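You operate a simulated robot arm through the tools that you are given. There is no shell and no other tool.

You are at the controls of a simulated robot arm. One attempt, no reset.

## Task
Seal the bagged pillow at the heat printed on the bags in the holder, then switch the heater off.
Fine: start once the green lamp is lit; pull the drawer out at the end.

The check looks at the end state, three seconds after you hand in, the way a careful person would. Anything else that was tipped, shoved, dropped, spilled or broken makes it a failure. Lids that push on must go on centred and level and be pressed home; caps that screw on are set level and turned clockwise until they are tight.

## Robot
A 6-joint arm with a two-finger gripper, fixed in place. Base frame: the origin is on the floor under the middle of its stand, x ahead of it, y to its left, z up. Lengths are in mm, angles in rad, forces in N, time in s.
With the tool pointing down near the work surface it reaches from about 180 to 840 mm from the base axis. Its first joint turns from -2.897 to 2.897 rad. Payload 3.43 kg.
Tool frame: the origin (TCP) lies between the finger pads and is the grasp point; the fingertips stand 20 mm ahead of it; z points along the fingers, y is the line along which they close. The gripper opens to 190 mm; its body begins 248 mm behind the TCP.
Orientation is that of the tool frame in the base frame, as [roll, pitch, yaw] about the fixed x, y, z axes, in that order (R = Rz(yaw) Ry(pitch) Rx(roll)). With the fingers straight down and closing along the base's y, the tool's x points along the base's -x, its y along +y and its z along -z.

## Interface
- The arm moves only by the tool play_rows. Its argument "commands" is a list of rows, each an object of numbers (a shift or turn left out is 0, a gripper value left out holds the last): "x", "y", "z": the shift along the base's x, y, z in mm; "rx", "ry", "rz": the turn, a rotation vector about the base's x, y, z in rad; "hand": the opening, from 0 (shut) to 1 (fully open). In form: [{"x": .., "y": .., "z": .., "rx": .., "ry": .., "rz": .., "hand": ..}, ...]. A call has 1 to 20 rows; each row shifts and turns the commanded pose from where the row before left it. A row lasts 0.2 s, in which the tool goes at most 50 mm and 0.15 rad; a call with a longer step from one row to the next is refused whole, and so is a gripper value outside its range. A pose out of reach is approached as far as the arm can. The call stops where the force on the tool passes 40 N (or 10 N more than at its start, if that is more) or the arm is blocked; 0.2 s more then pass. The fingers move at their own pace (about 153 mm/s each) and stop on an object; they squeeze with about 34 N. The grip force told is the motor's: it shows also when the fingers shut on nothing. Time passes only in rows, and 0.2 s behind the last, so rows that do not move let the fingers close. It gives the time, the measured TCP pose, the force on the tool (base axes), the opening and the grip force at its end, in the units of the frame above (readings bear some noise), with the torque about the TCP (base axes, N m) and any sound that the robot's microphone picked up.
- Cameras (640 x 400 px; columns grow to the right, rows downward): "scene" is fixed at [222.1, 650.1, 1424.4]; the picture's right is [-0.28, -0.96, 0.00], its down [-0.64, 0.19, -0.74] and it looks along [0.71, -0.21, -0.67] (base axes); focal length 214 px, centre (320, 200). "wrist" rides on the gripper at [70, -8, -288] in the tool frame; the picture's right is [0.12, 0.99, 0.00], its down [-0.96, 0.12, -0.25] and it looks along [-0.24, 0.03, 0.97] (tool axes); focal length 261 px, centre (320, 200). There is no depth. A picture from a camera that has moved, and an enlarged one, comes with that camera's place and axes in the base frame and with its lens.
- camera(camera): a new picture of that camera. The clock stands still meanwhile.
- slide_trunk(by): moves the trunk up (or, below 0, down) by that many mm; the arm rides with it, the base frame stays. It gives what a move gives, with no picture.
- inspect(camera, box): a new picture of the part [left, top, right, bottom] of that camera's present view, enlarged. The clock stands still meanwhile.
- sign_off(): hands the job in; it is judged then, once.

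Nothing tells you positions but the pictures and the camera data. Unless the task says otherwise, let go and move clear before handing in.

The tools are called as a command line: name --argument value ..., lists and objects as JSON in quotes. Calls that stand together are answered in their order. play_rows: Moves the arm, as the interface text tells. Its arguments: {"type":"object","properties":{"commands":{"type":"array"}},"required":["commands"]} The other tools are called the same way: slide_trunk (by) moves the trunk up or down; camera (camera) takes a picture; inspect (camera, box) takes an enlarged picture of a part of a camera's view; sign_off () hands the job in.

At the start:

```text
time_s: 0.0
tool_pos: [604.0, -160.8, 1158.4]
tool_rot: [-3.141, -0.001, 3.141]
contact_force: [0.6, 0.2, 0.2]
wrist_torque: [0.05, -0.02, 0.01]
grip_width: 190.2
finger_force: 0.0
trunk travel left (down, up): [-325.0, 115.0]
```

scene: 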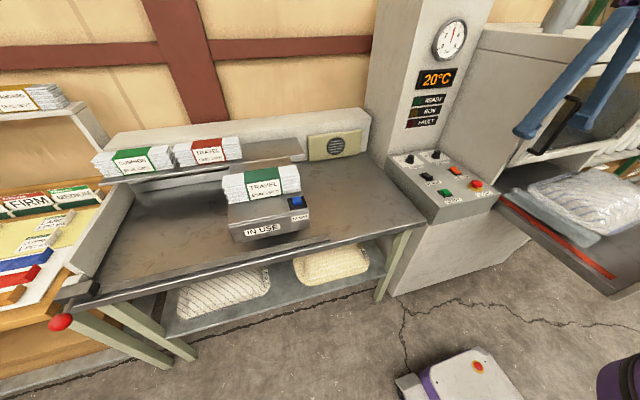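
wrist: 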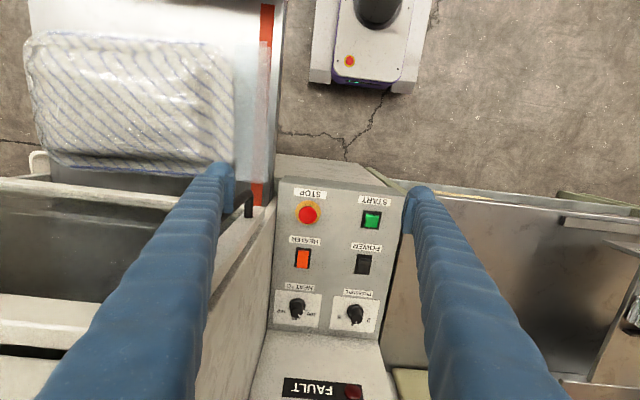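

I see a workbench with a bag holder, a control box with knobs and switches, a heat sealer with a drawer holding a pillow on the right. I will look closer at each part first.

inspect --camera "scene" --box '[200, 150, 330, 250]'

inspect --camera "scene" --box '[380, 60, 510, 220]'

inspect --camera "scene" --box '[480, 0, 640, 300]'

inspect --camera "wrist" --box '[230, 160, 420, 400]'

inspect --camera "scene" --box '[0, 80, 200, 300]'

inspect --camera "scene" --box '[80, 120, 260, 200]'

```text
4.00 times, centred on (265, 200) of scene
camera zoom: at [222.1, 650.1, 1424.4], right [-0.28, -0.96, 0.0], down [-0.64, 0.19, -0.74], along [0.71, -0.21, -0.67], focal length 858 px, centre (540, 200)
```

zoom: 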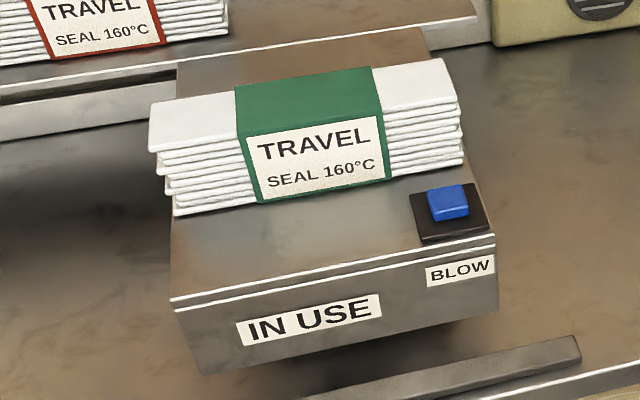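

```text
2.50 times, centred on (445, 140) of scene
camera zoom: at [222.1, 650.1, 1424.4], right [-0.28, -0.96, 0.0], down [-0.64, 0.19, -0.74], along [0.71, -0.21, -0.67], focal length 536 px, centre (8, 350)
```

zoom: 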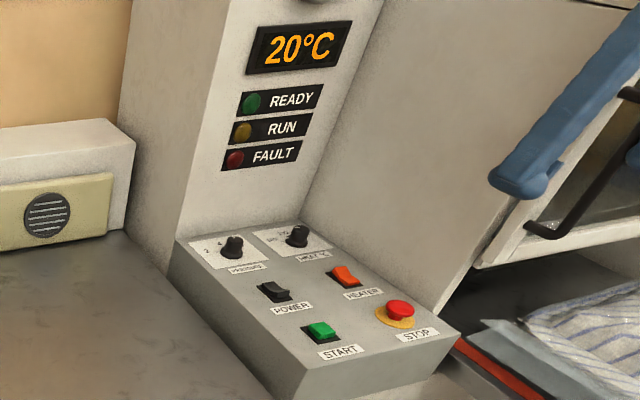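

```text
1.33 times, centred on (560, 150) of scene
camera zoom: at [222.1, 650.1, 1424.4], right [-0.28, -0.96, 0.0], down [-0.64, 0.19, -0.74], along [0.71, -0.21, -0.67], focal length 286 px, centre (0, 267)
```

zoom: 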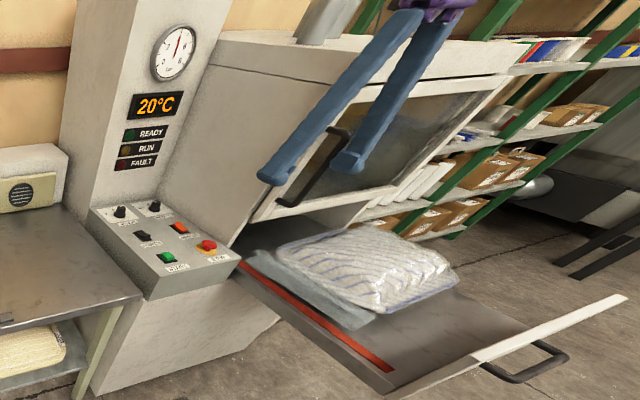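

```text
1.67 times, centred on (325, 280) of wrist
camera zoom: at [533.9, -168.8, 1445.6], right [-0.12, 0.99, 0.0], down [0.96, 0.12, 0.25], along [0.24, 0.03, -0.97], focal length 434 px, centre (312, 67)
```

zoom: 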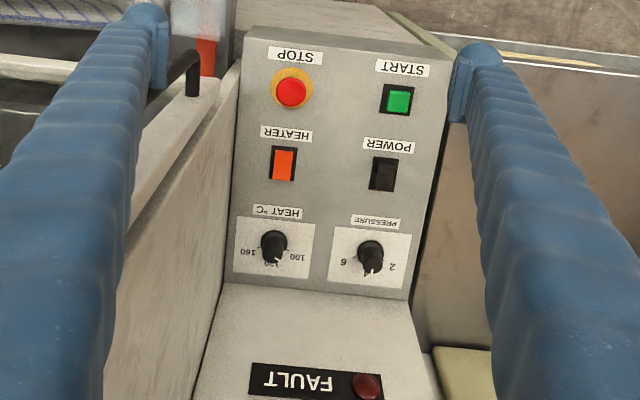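

```text
1.82 times, centred on (100, 190) of scene
camera zoom: at [222.1, 650.1, 1424.4], right [-0.28, -0.96, 0.0], down [-0.64, 0.19, -0.74], along [0.71, -0.21, -0.67], focal length 390 px, centre (720, 218)
```

zoom: 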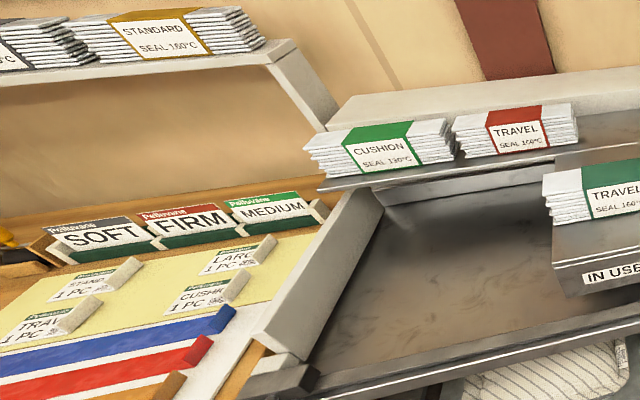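

```text
3.56 times, centred on (170, 160) of scene
camera zoom: at [222.1, 650.1, 1424.4], right [-0.28, -0.96, 0.0], down [-0.64, 0.19, -0.74], along [0.71, -0.21, -0.67], focal length 763 px, centre (853, 342)
```

zoom: 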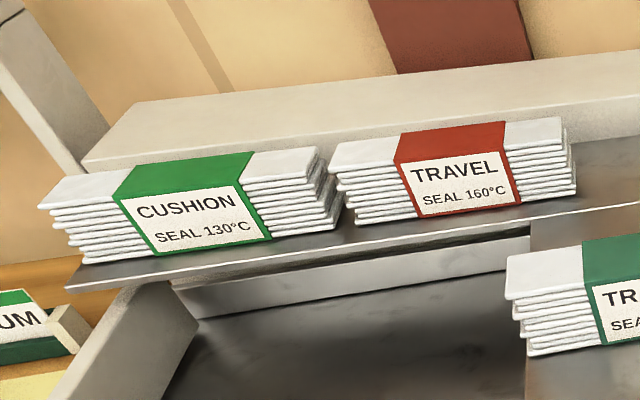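

The holder's bags say TRAVEL, SEAL 160°C. I'll look at the control panel, the gauge and the drawer more closely.

inspect --camera "wrist" --box '[265, 280, 385, 340]'

inspect --camera "wrist" --box '[270, 180, 410, 280]'

inspect --camera "scene" --box '[420, 10, 480, 60]'

inspect --camera "wrist" --box '[0, 0, 300, 220]'

inspect --camera "scene" --box '[390, 140, 500, 210]'

inspect --camera "scene" --box '[500, 120, 640, 300]'

inspect --camera "scene" --box '[380, 320, 540, 400]'

```text
5.33 times, centred on (325, 310) of wrist
camera zoom: at [533.9, -168.8, 1445.6], right [-0.12, 0.99, 0.0], down [0.96, 0.12, 0.25], along [0.24, 0.03, -0.97], focal length 1390 px, centre (293, -387)
```

zoom: 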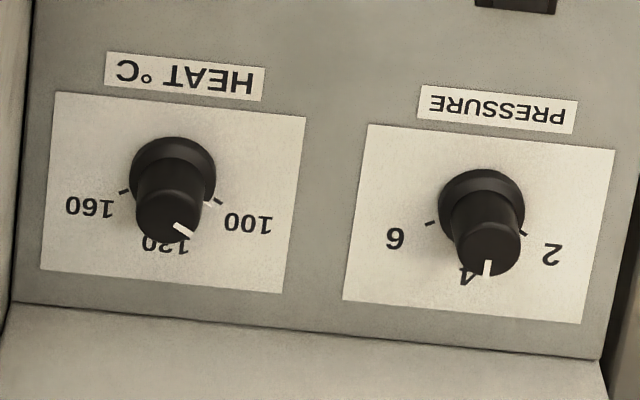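

```text
4.00 times, centred on (340, 230) of wrist
camera zoom: at [533.9, -168.8, 1445.6], right [-0.12, 0.99, 0.0], down [0.96, 0.12, 0.25], along [0.24, 0.03, -0.97], focal length 1043 px, centre (240, 80)
```

zoom: 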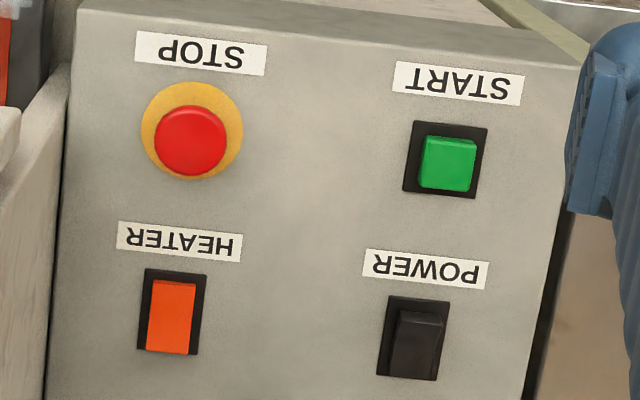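

```text
8.00 times, centred on (450, 35) of scene
camera zoom: at [222.1, 650.1, 1424.4], right [-0.28, -0.96, 0.0], down [-0.64, 0.19, -0.74], along [0.71, -0.21, -0.67], focal length 1716 px, centre (-720, 1520)
```

zoom: 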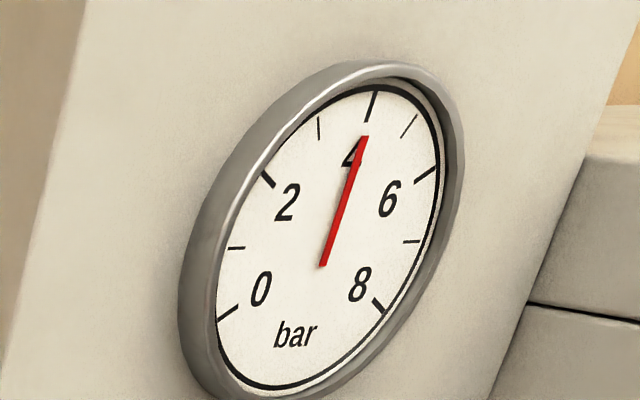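

```text
1.82 times, centred on (150, 110) of wrist
camera zoom: at [533.9, -168.8, 1445.6], right [-0.12, 0.99, 0.0], down [0.96, 0.12, 0.25], along [0.24, 0.03, -0.97], focal length 474 px, centre (629, 364)
```

zoom: 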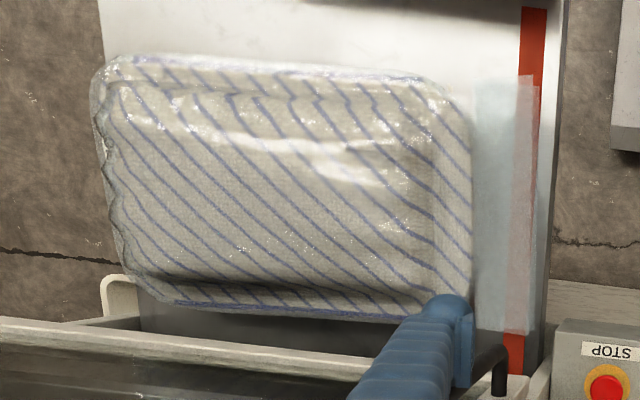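

```text
5.71 times, centred on (445, 175) of scene
camera zoom: at [222.1, 650.1, 1424.4], right [-0.28, -0.96, 0.0], down [-0.64, 0.19, -0.74], along [0.71, -0.21, -0.67], focal length 1226 px, centre (-394, 343)
```

zoom: 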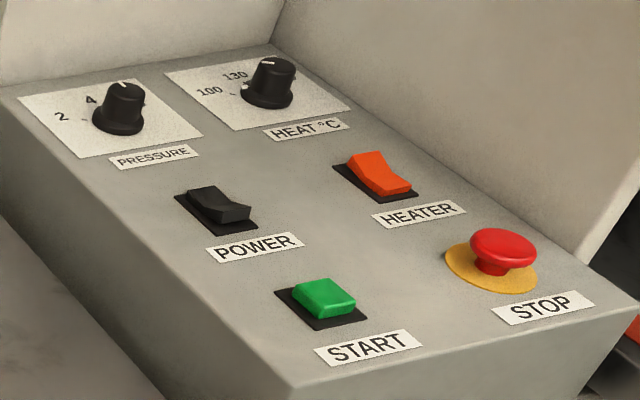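

```text
2.22 times, centred on (570, 210) of scene
camera zoom: at [222.1, 650.1, 1424.4], right [-0.28, -0.96, 0.0], down [-0.64, 0.19, -0.74], along [0.71, -0.21, -0.67], focal length 477 px, centre (-236, 178)
```

zoom: 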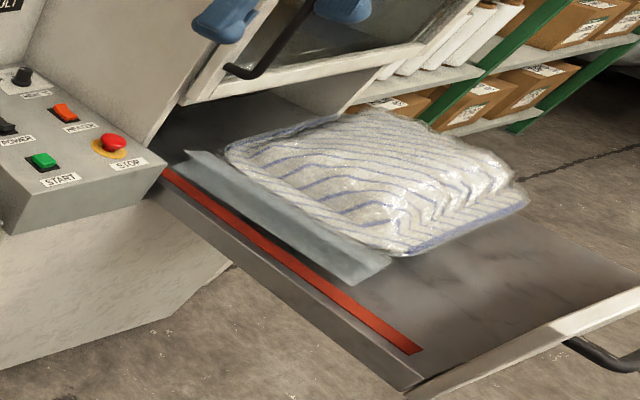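

```text
4.00 times, centred on (460, 360) of scene
camera zoom: at [222.1, 650.1, 1424.4], right [-0.28, -0.96, 0.0], down [-0.64, 0.19, -0.74], along [0.71, -0.21, -0.67], focal length 858 px, centre (-240, -440)
```

zoom: 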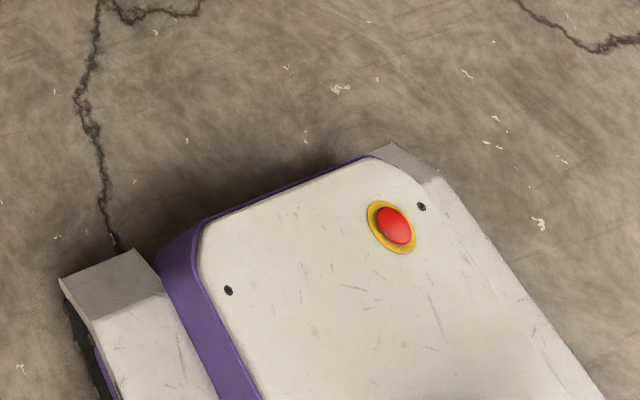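

Power's display is lit, so I want a closer look at the rocker switches, the chamber front and the drawer. I'll back the arm away a bit and tilt the wrist camera forward.

play_rows --commands '[{"x": -40, "z": 10}, {"x": -40, "z": 10}, {"x": -40, "z": 10}, {"x": -40, "z": 10, "ry": -0.1}, {"x": -40, "ry": -0.1}, {"x": -40, "ry": -0.1}, {"ry": -0.1}, {"ry": -0.1}, {"ry": -0.1}]'

camera --camera "wrist"

```text
time_s: 2.0
tool_pos: [424.6, -221.0, 1263.2]
tool_rot: [3.088, 0.565, 3.112]
contact_force: [-1.0, -0.9, 0.4]
wrist_torque: [-0.01, -0.02, -0.03]
grip_width: 189.9
finger_force: 0.0
out of reach, approached as far as the arm can: row 6, 7, 8, 9
trunk travel left (down, up): [-325.0, 115.0]
```

```text
taken
camera wrist: at [211.2, -238.6, 1468.5], right [-0.1, 0.99, -0.02], down [0.68, 0.08, 0.73], along [0.73, 0.06, -0.69], focal length 261 px, centre (320, 200)
```

wrist: 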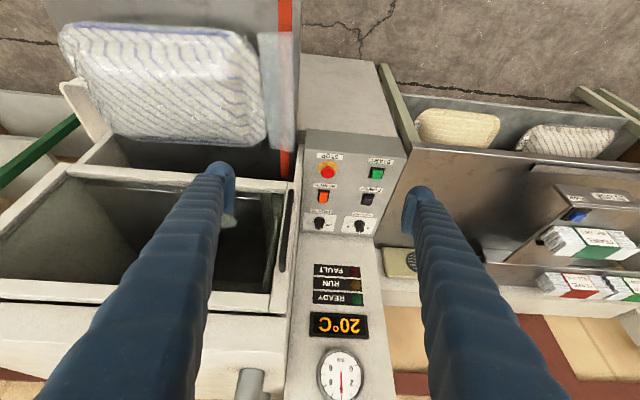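

The camera now looks forward at the panel and the chamber's glass front. I'll zoom in on the switches and the chamber.

inspect --camera "wrist" --box '[295, 140, 405, 240]'

inspect --camera "wrist" --box '[0, 60, 320, 380]'

inspect --camera "wrist" --box '[220, 10, 320, 190]'

inspect --camera "scene" --box '[440, 0, 640, 200]'

```text
4.00 times, centred on (350, 190) of wrist
camera zoom: at [211.2, -238.6, 1468.5], right [-0.1, 0.99, -0.02], down [0.68, 0.08, 0.73], along [0.73, 0.06, -0.69], focal length 1043 px, centre (200, 240)
```

zoom: 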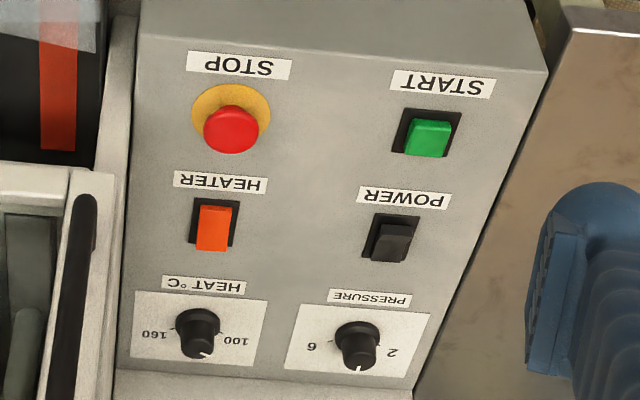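

```text
1.25 times, centred on (160, 220) of wrist
camera zoom: at [211.2, -238.6, 1468.5], right [-0.1, 0.99, -0.02], down [0.68, 0.08, 0.73], along [0.73, 0.06, -0.69], focal length 326 px, centre (520, 175)
```

zoom: 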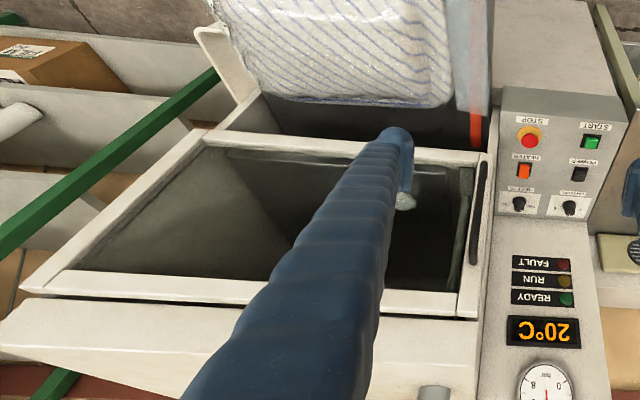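

```text
2.22 times, centred on (270, 100) of wrist
camera zoom: at [211.2, -238.6, 1468.5], right [-0.1, 0.99, -0.02], down [0.68, 0.08, 0.73], along [0.73, 0.06, -0.69], focal length 579 px, centre (431, 422)
```

zoom: 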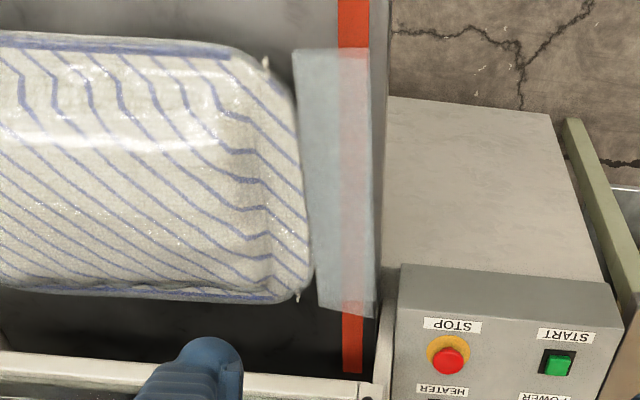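

```text
2.00 times, centred on (540, 100) of scene
camera zoom: at [222.1, 650.1, 1424.4], right [-0.28, -0.96, 0.0], down [-0.64, 0.19, -0.74], along [0.71, -0.21, -0.67], focal length 429 px, centre (-120, 400)
```

zoom: 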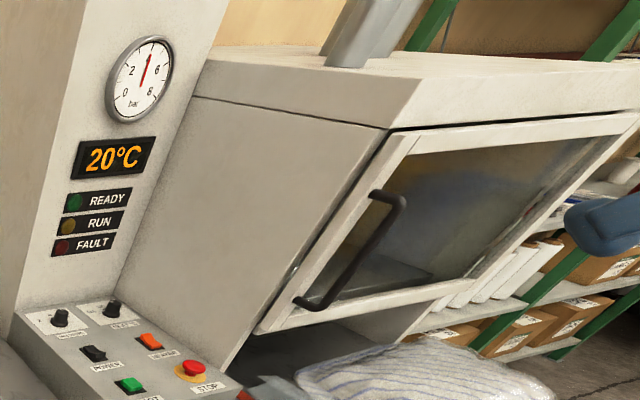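

I need a sharper look at the two rockers to tell their states.

inspect --camera "scene" --box '[415, 160, 475, 200]'

inspect --camera "wrist" --box '[310, 175, 390, 225]'

```text
10.00 times, centred on (445, 180) of scene
camera zoom: at [222.1, 650.1, 1424.4], right [-0.28, -0.96, 0.0], down [-0.64, 0.19, -0.74], along [0.71, -0.21, -0.67], focal length 2145 px, centre (-930, 400)
```

zoom: 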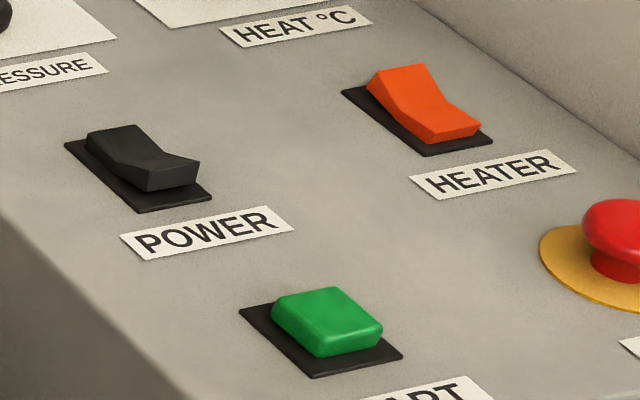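

```text
8.00 times, centred on (350, 200) of wrist
camera zoom: at [211.2, -238.6, 1468.5], right [-0.1, 0.99, -0.02], down [0.68, 0.08, 0.73], along [0.73, 0.06, -0.69], focal length 2085 px, centre (80, 200)
```

zoom: 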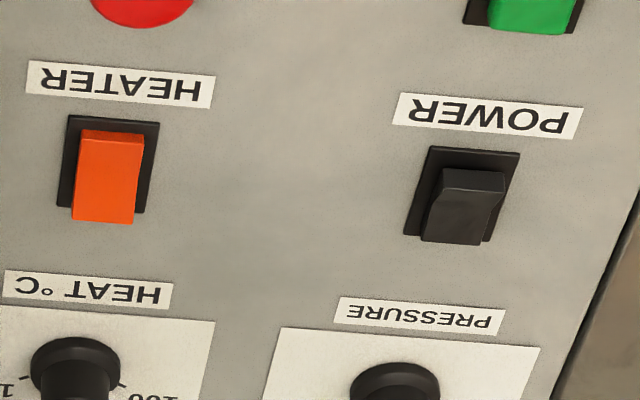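

Power rocker is on (its front end is up, display lit), heater rocker is off, the heat dial is near 110-115 and the pressure dial is at 4. Next I'll straighten the tool and look at the drawer's front handle.

play_rows --commands '[{"ry": 0.1}, {"ry": 0.1}, {"ry": 0.1}, {"ry": 0.1}, {"ry": 0.1}, {"ry": 0.1}, {"x": 0}]'

```text
time_s: 3.6
tool_pos: [424.9, -223.7, 1285.4]
tool_rot: [-3.141, 0.001, 3.141]
contact_force: [-0.8, -0.1, 0.5]
wrist_torque: [0.01, -0.08, 0.03]
grip_width: 190.1
finger_force: 0.0
trunk travel left (down, up): [-325.0, 115.0]
```

Tool is upright again at about (425, -224, 1285). I'll move over towards the drawer front and look down at it.

play_rows --commands '[{"z": -45, "y": -20}, {"z": -45, "y": -20}, {"z": -40, "y": -20}, {"x": -20, "y": -40}, {"x": -20, "y": -40}, {"x": -20, "y": -40}, {"x": -20, "y": -40}, {"x": -20, "y": -20}, {"x": 0}]'

camera --camera "wrist"

camera --camera "scene"

```text
time_s: 5.6
tool_pos: [326.0, -463.7, 1155.0]
tool_rot: [3.141, -0.002, -3.14]
contact_force: [0.3, 0.5, -0.6]
wrist_torque: [-0.03, 0.07, -0.02]
grip_width: 190.2
finger_force: 0.1
trunk travel left (down, up): [-325.0, 115.0]
```

```text
taken
camera wrist: at [256.7, -472.4, 1442.4], right [-0.12, 0.99, 0.0], down [0.96, 0.12, 0.25], along [0.24, 0.03, -0.97], focal length 261 px, centre (320, 200)
```

wrist: 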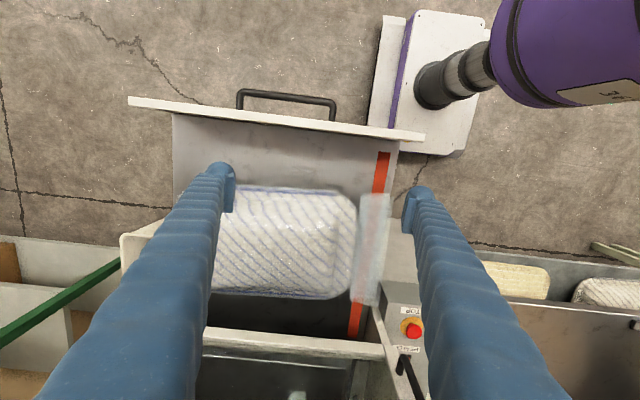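

```text
taken
```

scene: 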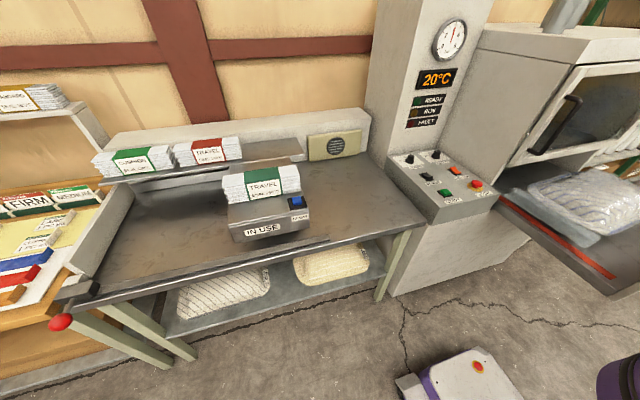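

The drawer front plate and U-handle are visible. I'll zoom in on them in both views to place them precisely.

inspect --camera "scene" --box '[560, 215, 640, 300]'

inspect --camera "wrist" --box '[110, 70, 440, 180]'

inspect --camera "wrist" --box '[190, 180, 440, 400]'

inspect --camera "scene" --box '[480, 0, 640, 220]'

```text
4.71 times, centred on (600, 258) of scene
camera zoom: at [222.1, 650.1, 1424.4], right [-0.28, -0.96, 0.0], down [-0.64, 0.19, -0.74], along [0.71, -0.21, -0.67], focal length 1009 px, centre (-998, -71)
```

zoom: 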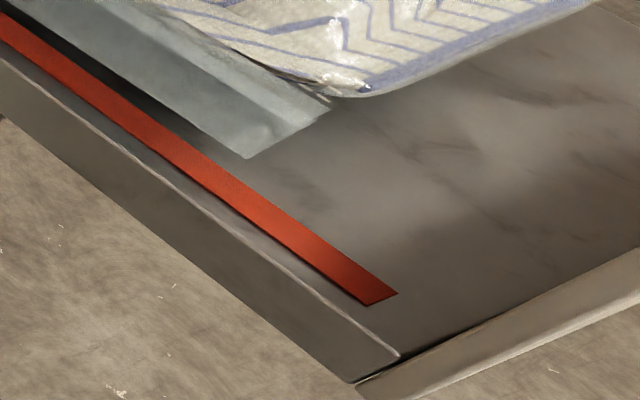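

```text
1.94 times, centred on (275, 125) of wrist
camera zoom: at [256.7, -472.4, 1442.4], right [-0.12, 0.99, 0.0], down [0.96, 0.12, 0.25], along [0.24, 0.03, -0.97], focal length 506 px, centre (407, 346)
```

zoom: 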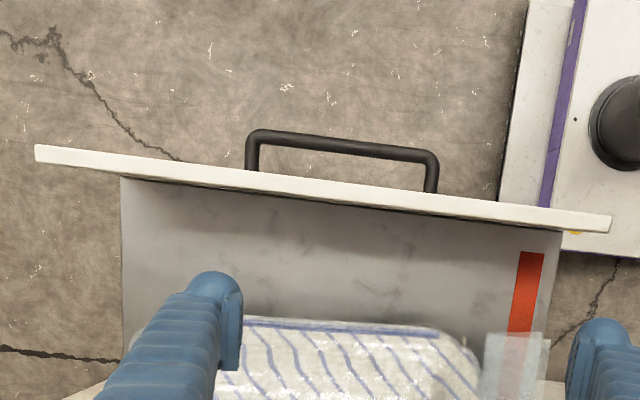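

```text
1.82 times, centred on (315, 290) of wrist
camera zoom: at [256.7, -472.4, 1442.4], right [-0.12, 0.99, 0.0], down [0.96, 0.12, 0.25], along [0.24, 0.03, -0.97], focal length 474 px, centre (329, 36)
```

zoom: 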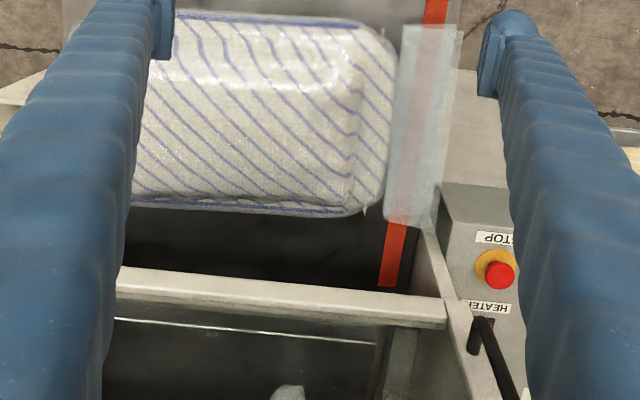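

```text
1.82 times, centred on (560, 110) of scene
camera zoom: at [222.1, 650.1, 1424.4], right [-0.28, -0.96, 0.0], down [-0.64, 0.19, -0.74], along [0.71, -0.21, -0.67], focal length 390 px, centre (-116, 364)
```

zoom: 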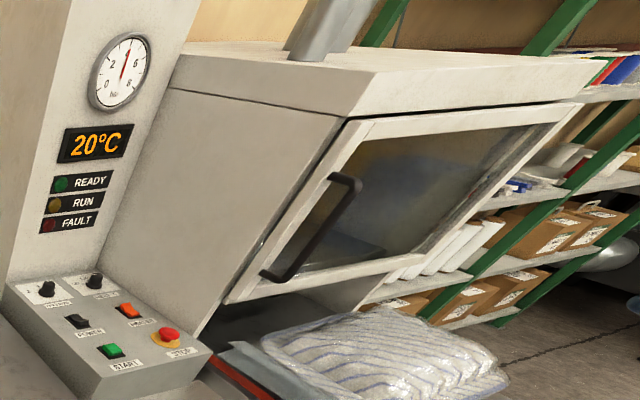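

inspect --camera "scene" --box '[560, 240, 640, 300]'

inspect --camera "scene" --box '[540, 270, 640, 340]'

```text
6.67 times, centred on (600, 270) of scene
camera zoom: at [222.1, 650.1, 1424.4], right [-0.28, -0.96, 0.0], down [-0.64, 0.19, -0.74], along [0.71, -0.21, -0.67], focal length 1430 px, centre (-1547, -267)
```

zoom: 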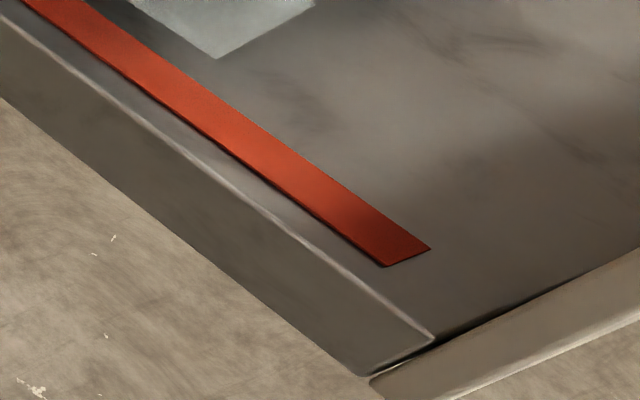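

```text
5.71 times, centred on (590, 305) of scene
camera zoom: at [222.1, 650.1, 1424.4], right [-0.28, -0.96, 0.0], down [-0.64, 0.19, -0.74], along [0.71, -0.21, -0.67], focal length 1226 px, centre (-1223, -400)
```

zoom: 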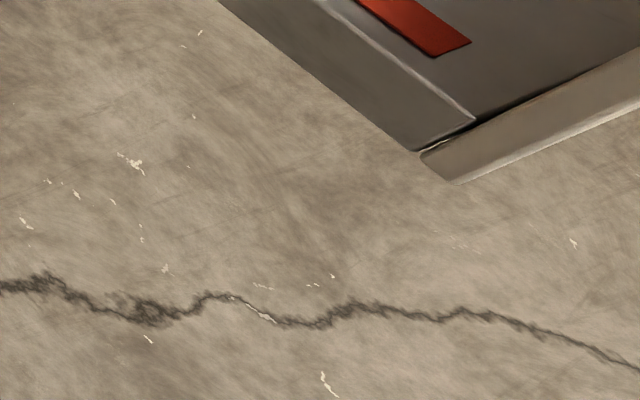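

The enlarged view reaches past the frame's edge, so I'll use a tall box to see the drawer handle and plate in the fixed camera.

inspect --camera "scene" --box '[639, 190, 640, 330]'

inspect --camera "scene" --box '[638, 0, 640, 220]'

```text
2.86 times, centred on (640, 260) of scene
camera zoom: at [222.1, 650.1, 1424.4], right [-0.28, -0.96, 0.0], down [-0.64, 0.19, -0.74], along [0.71, -0.21, -0.67], focal length 613 px, centre (-593, 29)
```

zoom: 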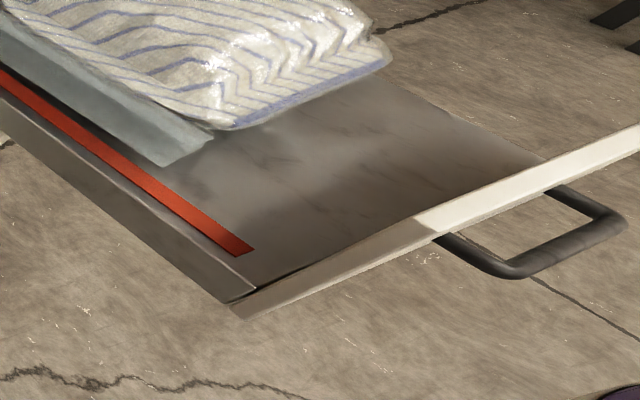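

```text
1.82 times, centred on (639, 110) of scene
camera zoom: at [222.1, 650.1, 1424.4], right [-0.28, -0.96, 0.0], down [-0.64, 0.19, -0.74], along [0.71, -0.21, -0.67], focal length 390 px, centre (-260, 364)
```

zoom: 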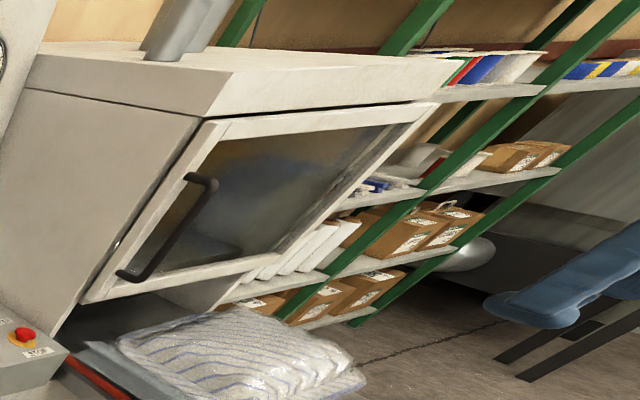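

Drawer: tray at z≈800, front plate at x≈228–245 spanning z 767–940, U-handle bar at about (191, -549, 849) with legs at y≈-448 and -650. I'll close the fingers to learn their size and see how they'd fit in the handle.

play_rows --commands '[{"hand": 0.0}, {"hand": 0.0}, {"hand": 0.0}, {"hand": 0.0}]'

inspect --camera "wrist" --box '[240, 140, 400, 240]'

inspect --camera "scene" --box '[639, 60, 640, 240]'

camera --camera "wrist"

```text
time_s: 6.6
tool_pos: [325.3, -462.9, 1155.1]
tool_rot: [3.141, 0.001, -3.141]
contact_force: [-0.2, 0.2, 0.0]
wrist_torque: [-0.01, 0.01, 0.01]
grip_width: 0.2
finger_force: 34.2
trunk travel left (down, up): [-325.0, 115.0]
```

```text
4.00 times, centred on (320, 190) of wrist
camera zoom: at [256.2, -472.2, 1442.5], right [-0.12, 0.99, 0.0], down [0.96, 0.12, 0.25], along [0.25, 0.03, -0.97], focal length 1043 px, centre (320, 240)
```

zoom: 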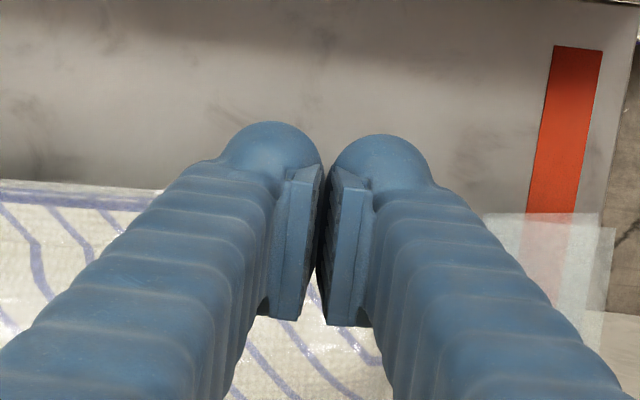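

```text
2.22 times, centred on (640, 150) of scene
camera zoom: at [222.1, 650.1, 1424.4], right [-0.28, -0.96, 0.0], down [-0.64, 0.19, -0.74], along [0.71, -0.21, -0.67], focal length 477 px, centre (-390, 311)
```

zoom: 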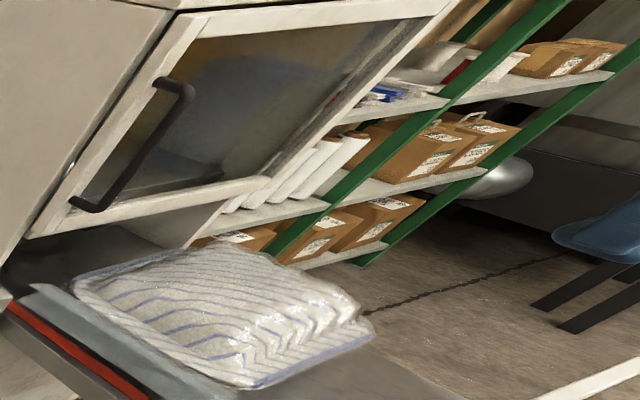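

```text
taken
camera wrist: at [256.2, -472.2, 1442.5], right [-0.12, 0.99, 0.0], down [0.96, 0.12, 0.25], along [0.25, 0.03, -0.97], focal length 261 px, centre (320, 200)
```

wrist: 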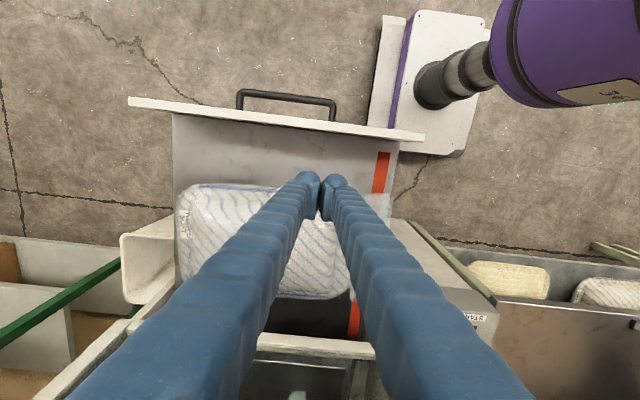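

Fingers are about 35 mm thick each, so they will not fit from above into the handle's ~28 mm gap; I'll handle the drawer bar with a level tool later. First I go to the heat dial, which sits far back at about (975, -174, 882), with the tool tilted forward.

play_rows --commands '[{"x": 23, "y": 30}, {"x": 23, "y": 30}, {"x": 23, "y": 30}, {"x": 23, "y": 30}, {"x": 23, "y": 30}, {"x": 23, "y": 30}, {"x": 23, "y": 30}, {"x": 23, "y": 30}, {"x": 23, "y": 30}, {"x": 23, "y": 30}, {"x": 25, "y": 20, "ry": -0.12}, {"x": 25, "y": 20, "ry": -0.12}, {"x": 25, "ry": -0.12}, {"x": 25, "ry": -0.12}, {"x": 25, "ry": -0.12}, {"x": 0}]'

camera --camera "wrist"

camera --camera "scene"

```text
time_s: 10.0
tool_pos: [653.1, -102.6, 1145.4]
tool_rot: [-3.101, 0.498, -2.959]
contact_force: [2.3, -0.3, 0.1]
wrist_torque: [0.09, 0.34, 0.08]
grip_width: 0.2
finger_force: 34.1
out of reach, approached as far as the arm can: row 14, 15
trunk travel left (down, up): [-325.0, 115.0]
```

```text
taken
camera wrist: at [457.5, -135.9, 1364.6], right [-0.27, 0.96, -0.09], down [0.69, 0.26, 0.67], along [0.67, 0.11, -0.73], focal length 261 px, centre (320, 200)
```

wrist: 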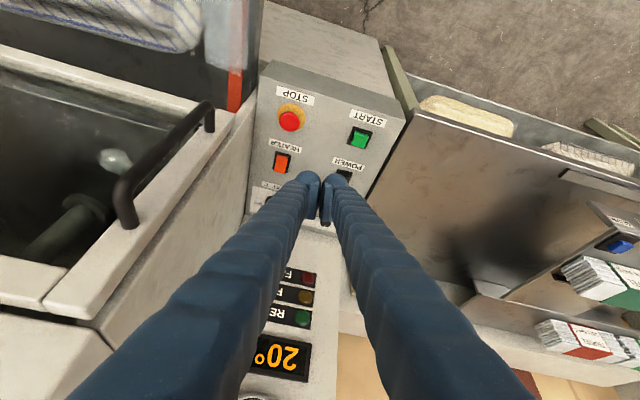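

```text
taken
```

scene: 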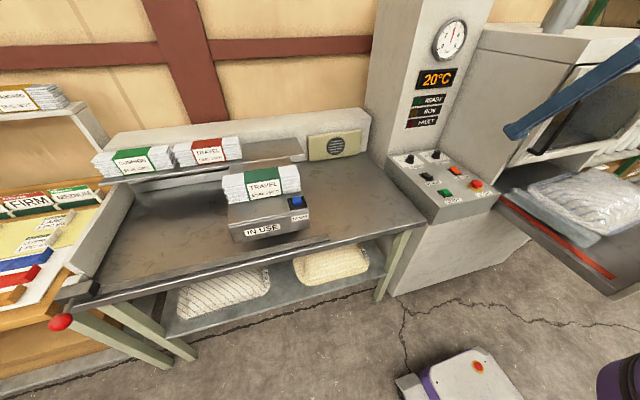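

The arm could not tilt more than about 0.5 rad at this height. I'll straighten, go lower in front of the panel, and try the tilt from there.

play_rows --commands '[{"ry": 0.1}, {"ry": 0.1}, {"ry": 0.1}, {"ry": 0.1}, {"ry": 0.1}, {"x": 0}]'

```text
time_s: 11.4
tool_pos: [668.5, -90.5, 1154.5]
tool_rot: [3.095, 0.086, 3.139]
contact_force: [-1.0, -0.5, 0.3]
wrist_torque: [0.04, -0.06, 0.01]
grip_width: 0.3
finger_force: 34.4
out of reach, approached as far as the arm can: row 1, 2, 3
trunk travel left (down, up): [-325.0, 115.0]
```

play_rows --commands '[{"rx": -0.047, "ry": 0.086}, {"z": -40}, {"z": -40}, {"z": -40}, {"z": -30}, {"ry": -0.1}, {"ry": -0.1}, {"ry": -0.1}, {"ry": -0.1}, {"ry": -0.1}, {"ry": -0.1}, {"x": 0}]'

```text
time_s: 14.0
tool_pos: [671.0, -84.9, 1004.2]
tool_rot: [3.138, 0.603, -3.141]
contact_force: [-0.2, 0.2, -0.1]
wrist_torque: [0.0, -0.01, -0.02]
grip_width: 0.0
finger_force: 33.9
out of reach, approached as far as the arm can: row 8, 9
trunk travel left (down, up): [-325.0, 115.0]
```

The tilt works here, at 0.6 rad (it just passed an awkward wrist configuration). Let me look from this pose.

camera --camera "wrist"

inspect --camera "wrist" --box '[180, 100, 420, 250]'

camera --camera "scene"

```text
taken
camera wrist: at [451.6, -93.2, 1201.3], right [-0.1, 0.99, -0.07], down [0.65, 0.12, 0.75], along [0.75, 0.03, -0.66], focal length 261 px, centre (320, 200)
```

wrist: 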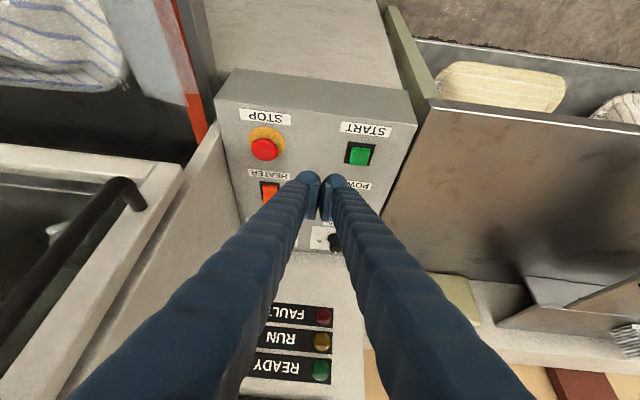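

```text
2.67 times, centred on (300, 175) of wrist
camera zoom: at [451.6, -93.2, 1201.3], right [-0.1, 0.99, -0.07], down [0.65, 0.12, 0.75], along [0.75, 0.03, -0.66], focal length 695 px, centre (373, 267)
```

zoom: 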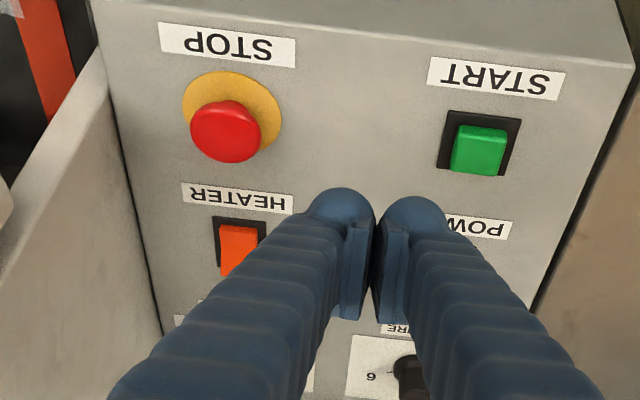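

```text
taken
```

scene: 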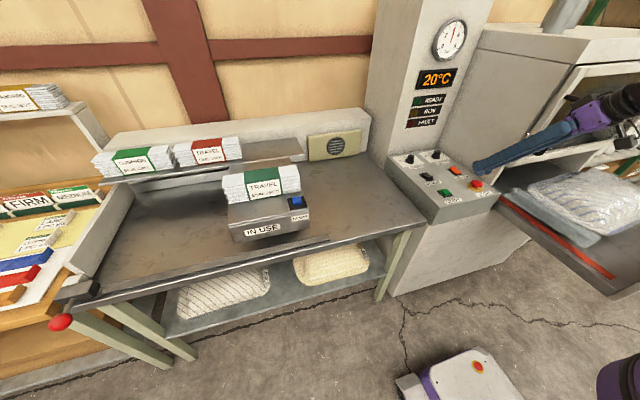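

Next I extend toward the heat dial, turning the tool's heading a little so the gripper body stays away from the chamber wall, with fingers part open so I can see between them.

play_rows --commands '[{"ry": -0.1, "hand": 0.36}, {"x": 25, "rz": -0.05}, {"x": 25, "rz": -0.05}, {"x": 25, "rz": -0.05}, {"x": 25, "rz": -0.05}, {"x": 25, "rz": -0.05}, {"x": 25, "rz": -0.05}, {"x": 25, "rz": -0.05}, {"x": 25, "rz": -0.05}, {"x": 0}]'

camera --camera "wrist"

camera --camera "scene"

```text
time_s: 16.2
tool_pos: [884.5, -87.6, 1002.2]
tool_rot: [3.141, 0.701, 2.744]
contact_force: [-1.0, 0.3, 0.9]
wrist_torque: [-0.04, -0.02, -0.05]
grip_width: 68.3
finger_force: 0.1
out of reach, approached as far as the arm can: row 1
trunk travel left (down, up): [-325.0, 115.0]
```

```text
taken
camera wrist: at [660.4, -2.5, 1177.2], right [0.3, 0.95, -0.08], down [0.57, -0.12, 0.81], along [0.76, -0.29, -0.58], focal length 261 px, centre (320, 200)
```

wrist: 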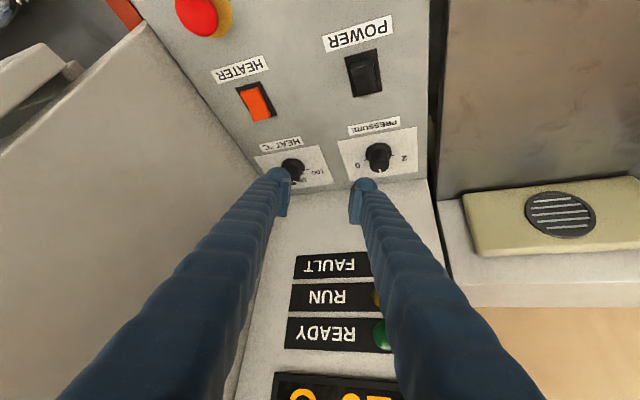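

```text
taken
```

scene: 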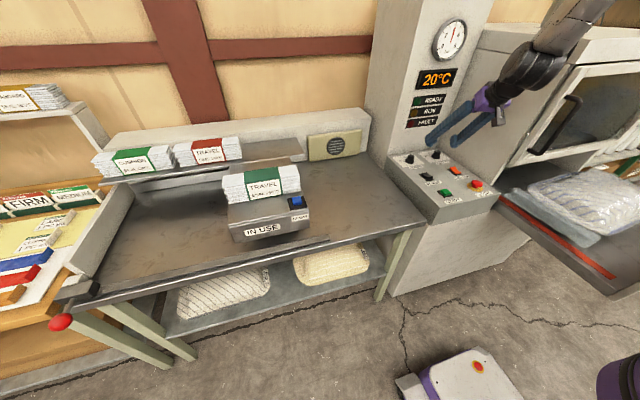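

The arm reaches well here. Let me zoom in on the two dials from this angle.

inspect --camera "wrist" --box '[240, 120, 340, 200]'

inspect --camera "wrist" --box '[320, 110, 430, 200]'

inspect --camera "scene" --box '[395, 140, 455, 178]'

```text
5.00 times, centred on (290, 160) of wrist
camera zoom: at [660.4, -2.5, 1177.2], right [0.3, 0.95, -0.08], down [0.57, -0.12, 0.81], along [0.76, -0.29, -0.58], focal length 1303 px, centre (470, 400)
```

zoom: 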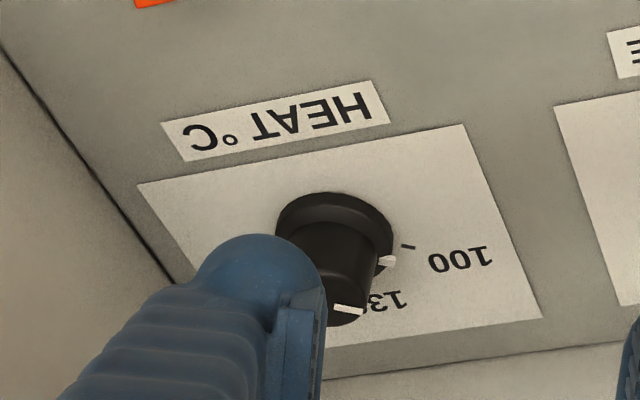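

```text
4.44 times, centred on (375, 155) of wrist
camera zoom: at [660.4, -2.5, 1177.2], right [0.3, 0.95, -0.08], down [0.57, -0.12, 0.81], along [0.76, -0.29, -0.58], focal length 1158 px, centre (76, 400)
```

zoom: 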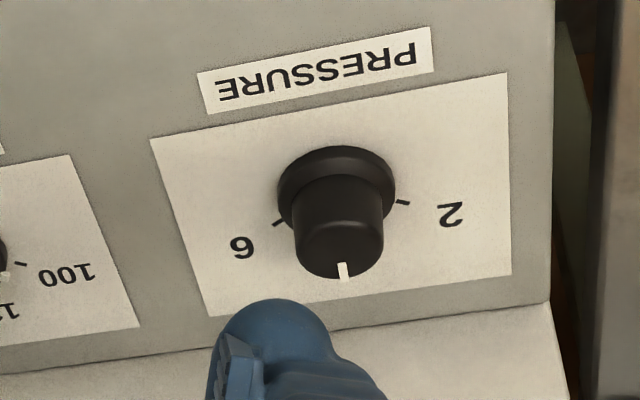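

```text
10.53 times, centred on (425, 159) of scene
camera zoom: at [222.1, 650.1, 1424.4], right [-0.28, -0.96, 0.0], down [-0.64, 0.19, -0.74], along [0.71, -0.21, -0.67], focal length 2258 px, centre (-785, 632)
```

zoom: 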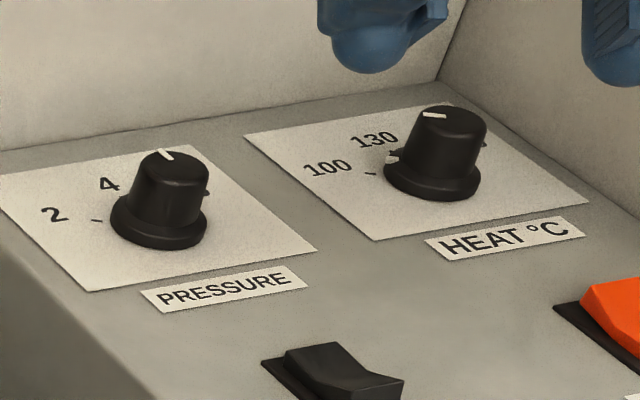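

The heat dial's centre works out at about (966, -175) with its top near z≈893 and its skirt near 862. I'll move above it, with the fingers 57 mm apart, and check alignment.

play_rows --commands '[{"x": 20, "y": -22, "z": -8, "hand": 0.3}, {"x": 20, "y": -22, "z": -8}, {"x": 20, "y": -22, "z": -8}, {"x": 21.5, "y": -21.4, "z": -8}, {"x": 0}]'

camera --camera "wrist"

inspect --camera "wrist" --box '[240, 130, 400, 250]'

inspect --camera "scene" --box '[400, 80, 520, 200]'

```text
time_s: 17.4
tool_pos: [963.7, -175.2, 969.8]
tool_rot: [3.142, 0.701, 2.745]
contact_force: [-1.1, 0.0, 0.0]
wrist_torque: [0.05, 0.01, 0.04]
grip_width: 57.2
finger_force: 0.1
trunk travel left (down, up): [-325.0, 115.0]
```

```text
taken
camera wrist: at [741.0, -90.1, 1144.9], right [0.3, 0.95, -0.08], down [0.57, -0.12, 0.81], along [0.76, -0.29, -0.58], focal length 261 px, centre (320, 200)
```

wrist: 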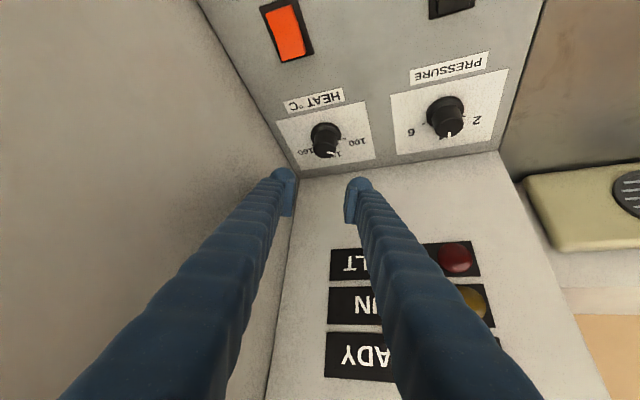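

```text
3.33 times, centred on (320, 190) of wrist
camera zoom: at [741.0, -90.1, 1144.9], right [0.3, 0.95, -0.08], down [0.57, -0.12, 0.81], along [0.76, -0.29, -0.58], focal length 869 px, centre (320, 233)
```

zoom: 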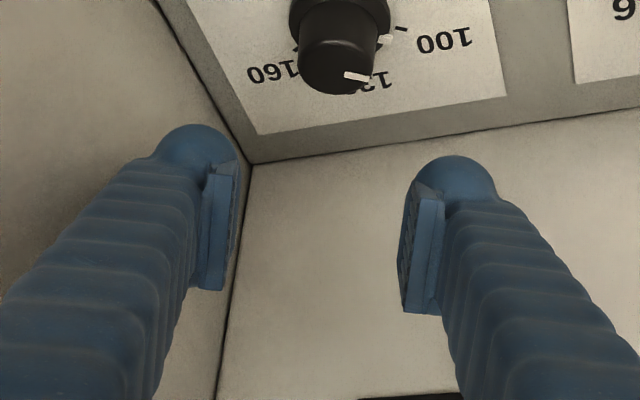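

```text
3.33 times, centred on (460, 140) of scene
camera zoom: at [222.1, 650.1, 1424.4], right [-0.28, -0.96, 0.0], down [-0.64, 0.19, -0.74], along [0.71, -0.21, -0.67], focal length 715 px, centre (-147, 400)
```

zoom: 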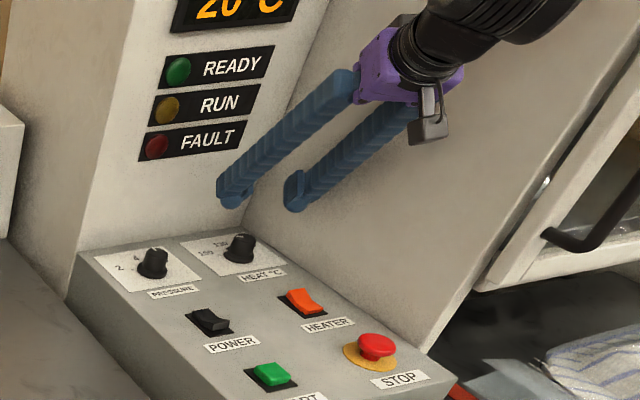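

The dial is confirmed at about (966, -175). I'll descend around it to TCP z≈895 and check before gripping.

play_rows --commands '[{"x": 2.3, "z": -15}, {"z": -15}, {"z": -15}, {"z": -15}, {"z": -14}, {"x": 0}]'

inspect --camera "wrist" --box '[240, 130, 400, 250]'

inspect --camera "scene" --box '[400, 120, 480, 180]'

```text
time_s: 18.8
tool_pos: [966.9, -174.2, 896.6]
tool_rot: [3.141, 0.702, 2.744]
contact_force: [1.3, -0.7, -0.3]
wrist_torque: [0.0, -0.01, 0.01]
grip_width: 57.2
finger_force: 0.1
trunk travel left (down, up): [-325.0, 115.0]
```

```text
3.33 times, centred on (320, 190) of wrist
camera zoom: at [743.5, -90.1, 1070.6], right [0.3, 0.95, -0.08], down [0.58, -0.12, 0.81], along [0.76, -0.29, -0.58], focal length 869 px, centre (320, 233)
```

zoom: 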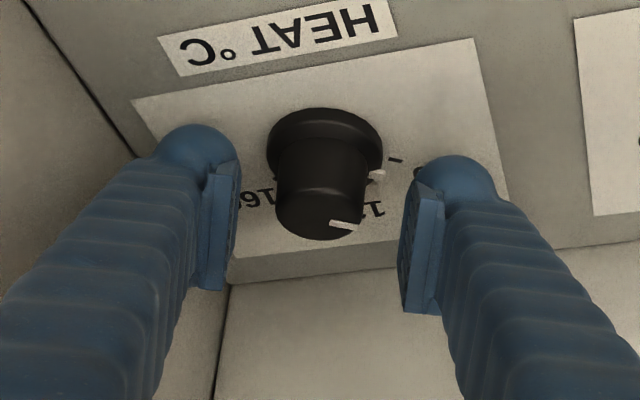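

```text
6.67 times, centred on (440, 150) of scene
camera zoom: at [222.1, 650.1, 1424.4], right [-0.28, -0.96, 0.0], down [-0.64, 0.19, -0.74], along [0.71, -0.21, -0.67], focal length 1430 px, centre (-480, 533)
```

zoom: 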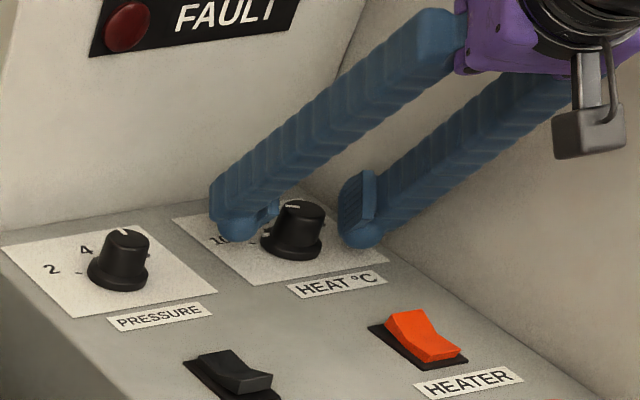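

The dial is centred between the pads. Closing on it now.

play_rows --commands '[{"z": -2, "hand": 0.0}, {"x": 0}, {"x": 0}]'

inspect --camera "wrist" --box '[240, 130, 400, 250]'

```text
time_s: 19.6
tool_pos: [966.7, -175.1, 895.6]
tool_rot: [-3.141, 0.703, 2.742]
contact_force: [-2.4, -8.1, 8.0]
wrist_torque: [-0.17, 0.09, 0.0]
grip_width: 28.9
finger_force: 44.5
trunk travel left (down, up): [-325.0, 115.0]
```

```text
3.33 times, centred on (320, 190) of wrist
camera zoom: at [743.1, -90.8, 1069.3], right [0.3, 0.95, -0.08], down [0.57, -0.12, 0.81], along [0.76, -0.29, -0.58], focal length 869 px, centre (320, 233)
```

zoom: 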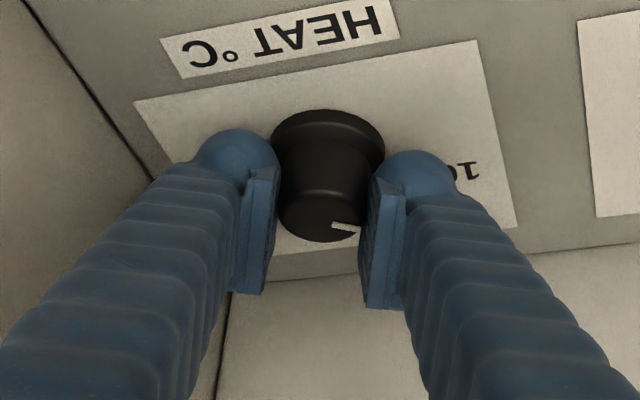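

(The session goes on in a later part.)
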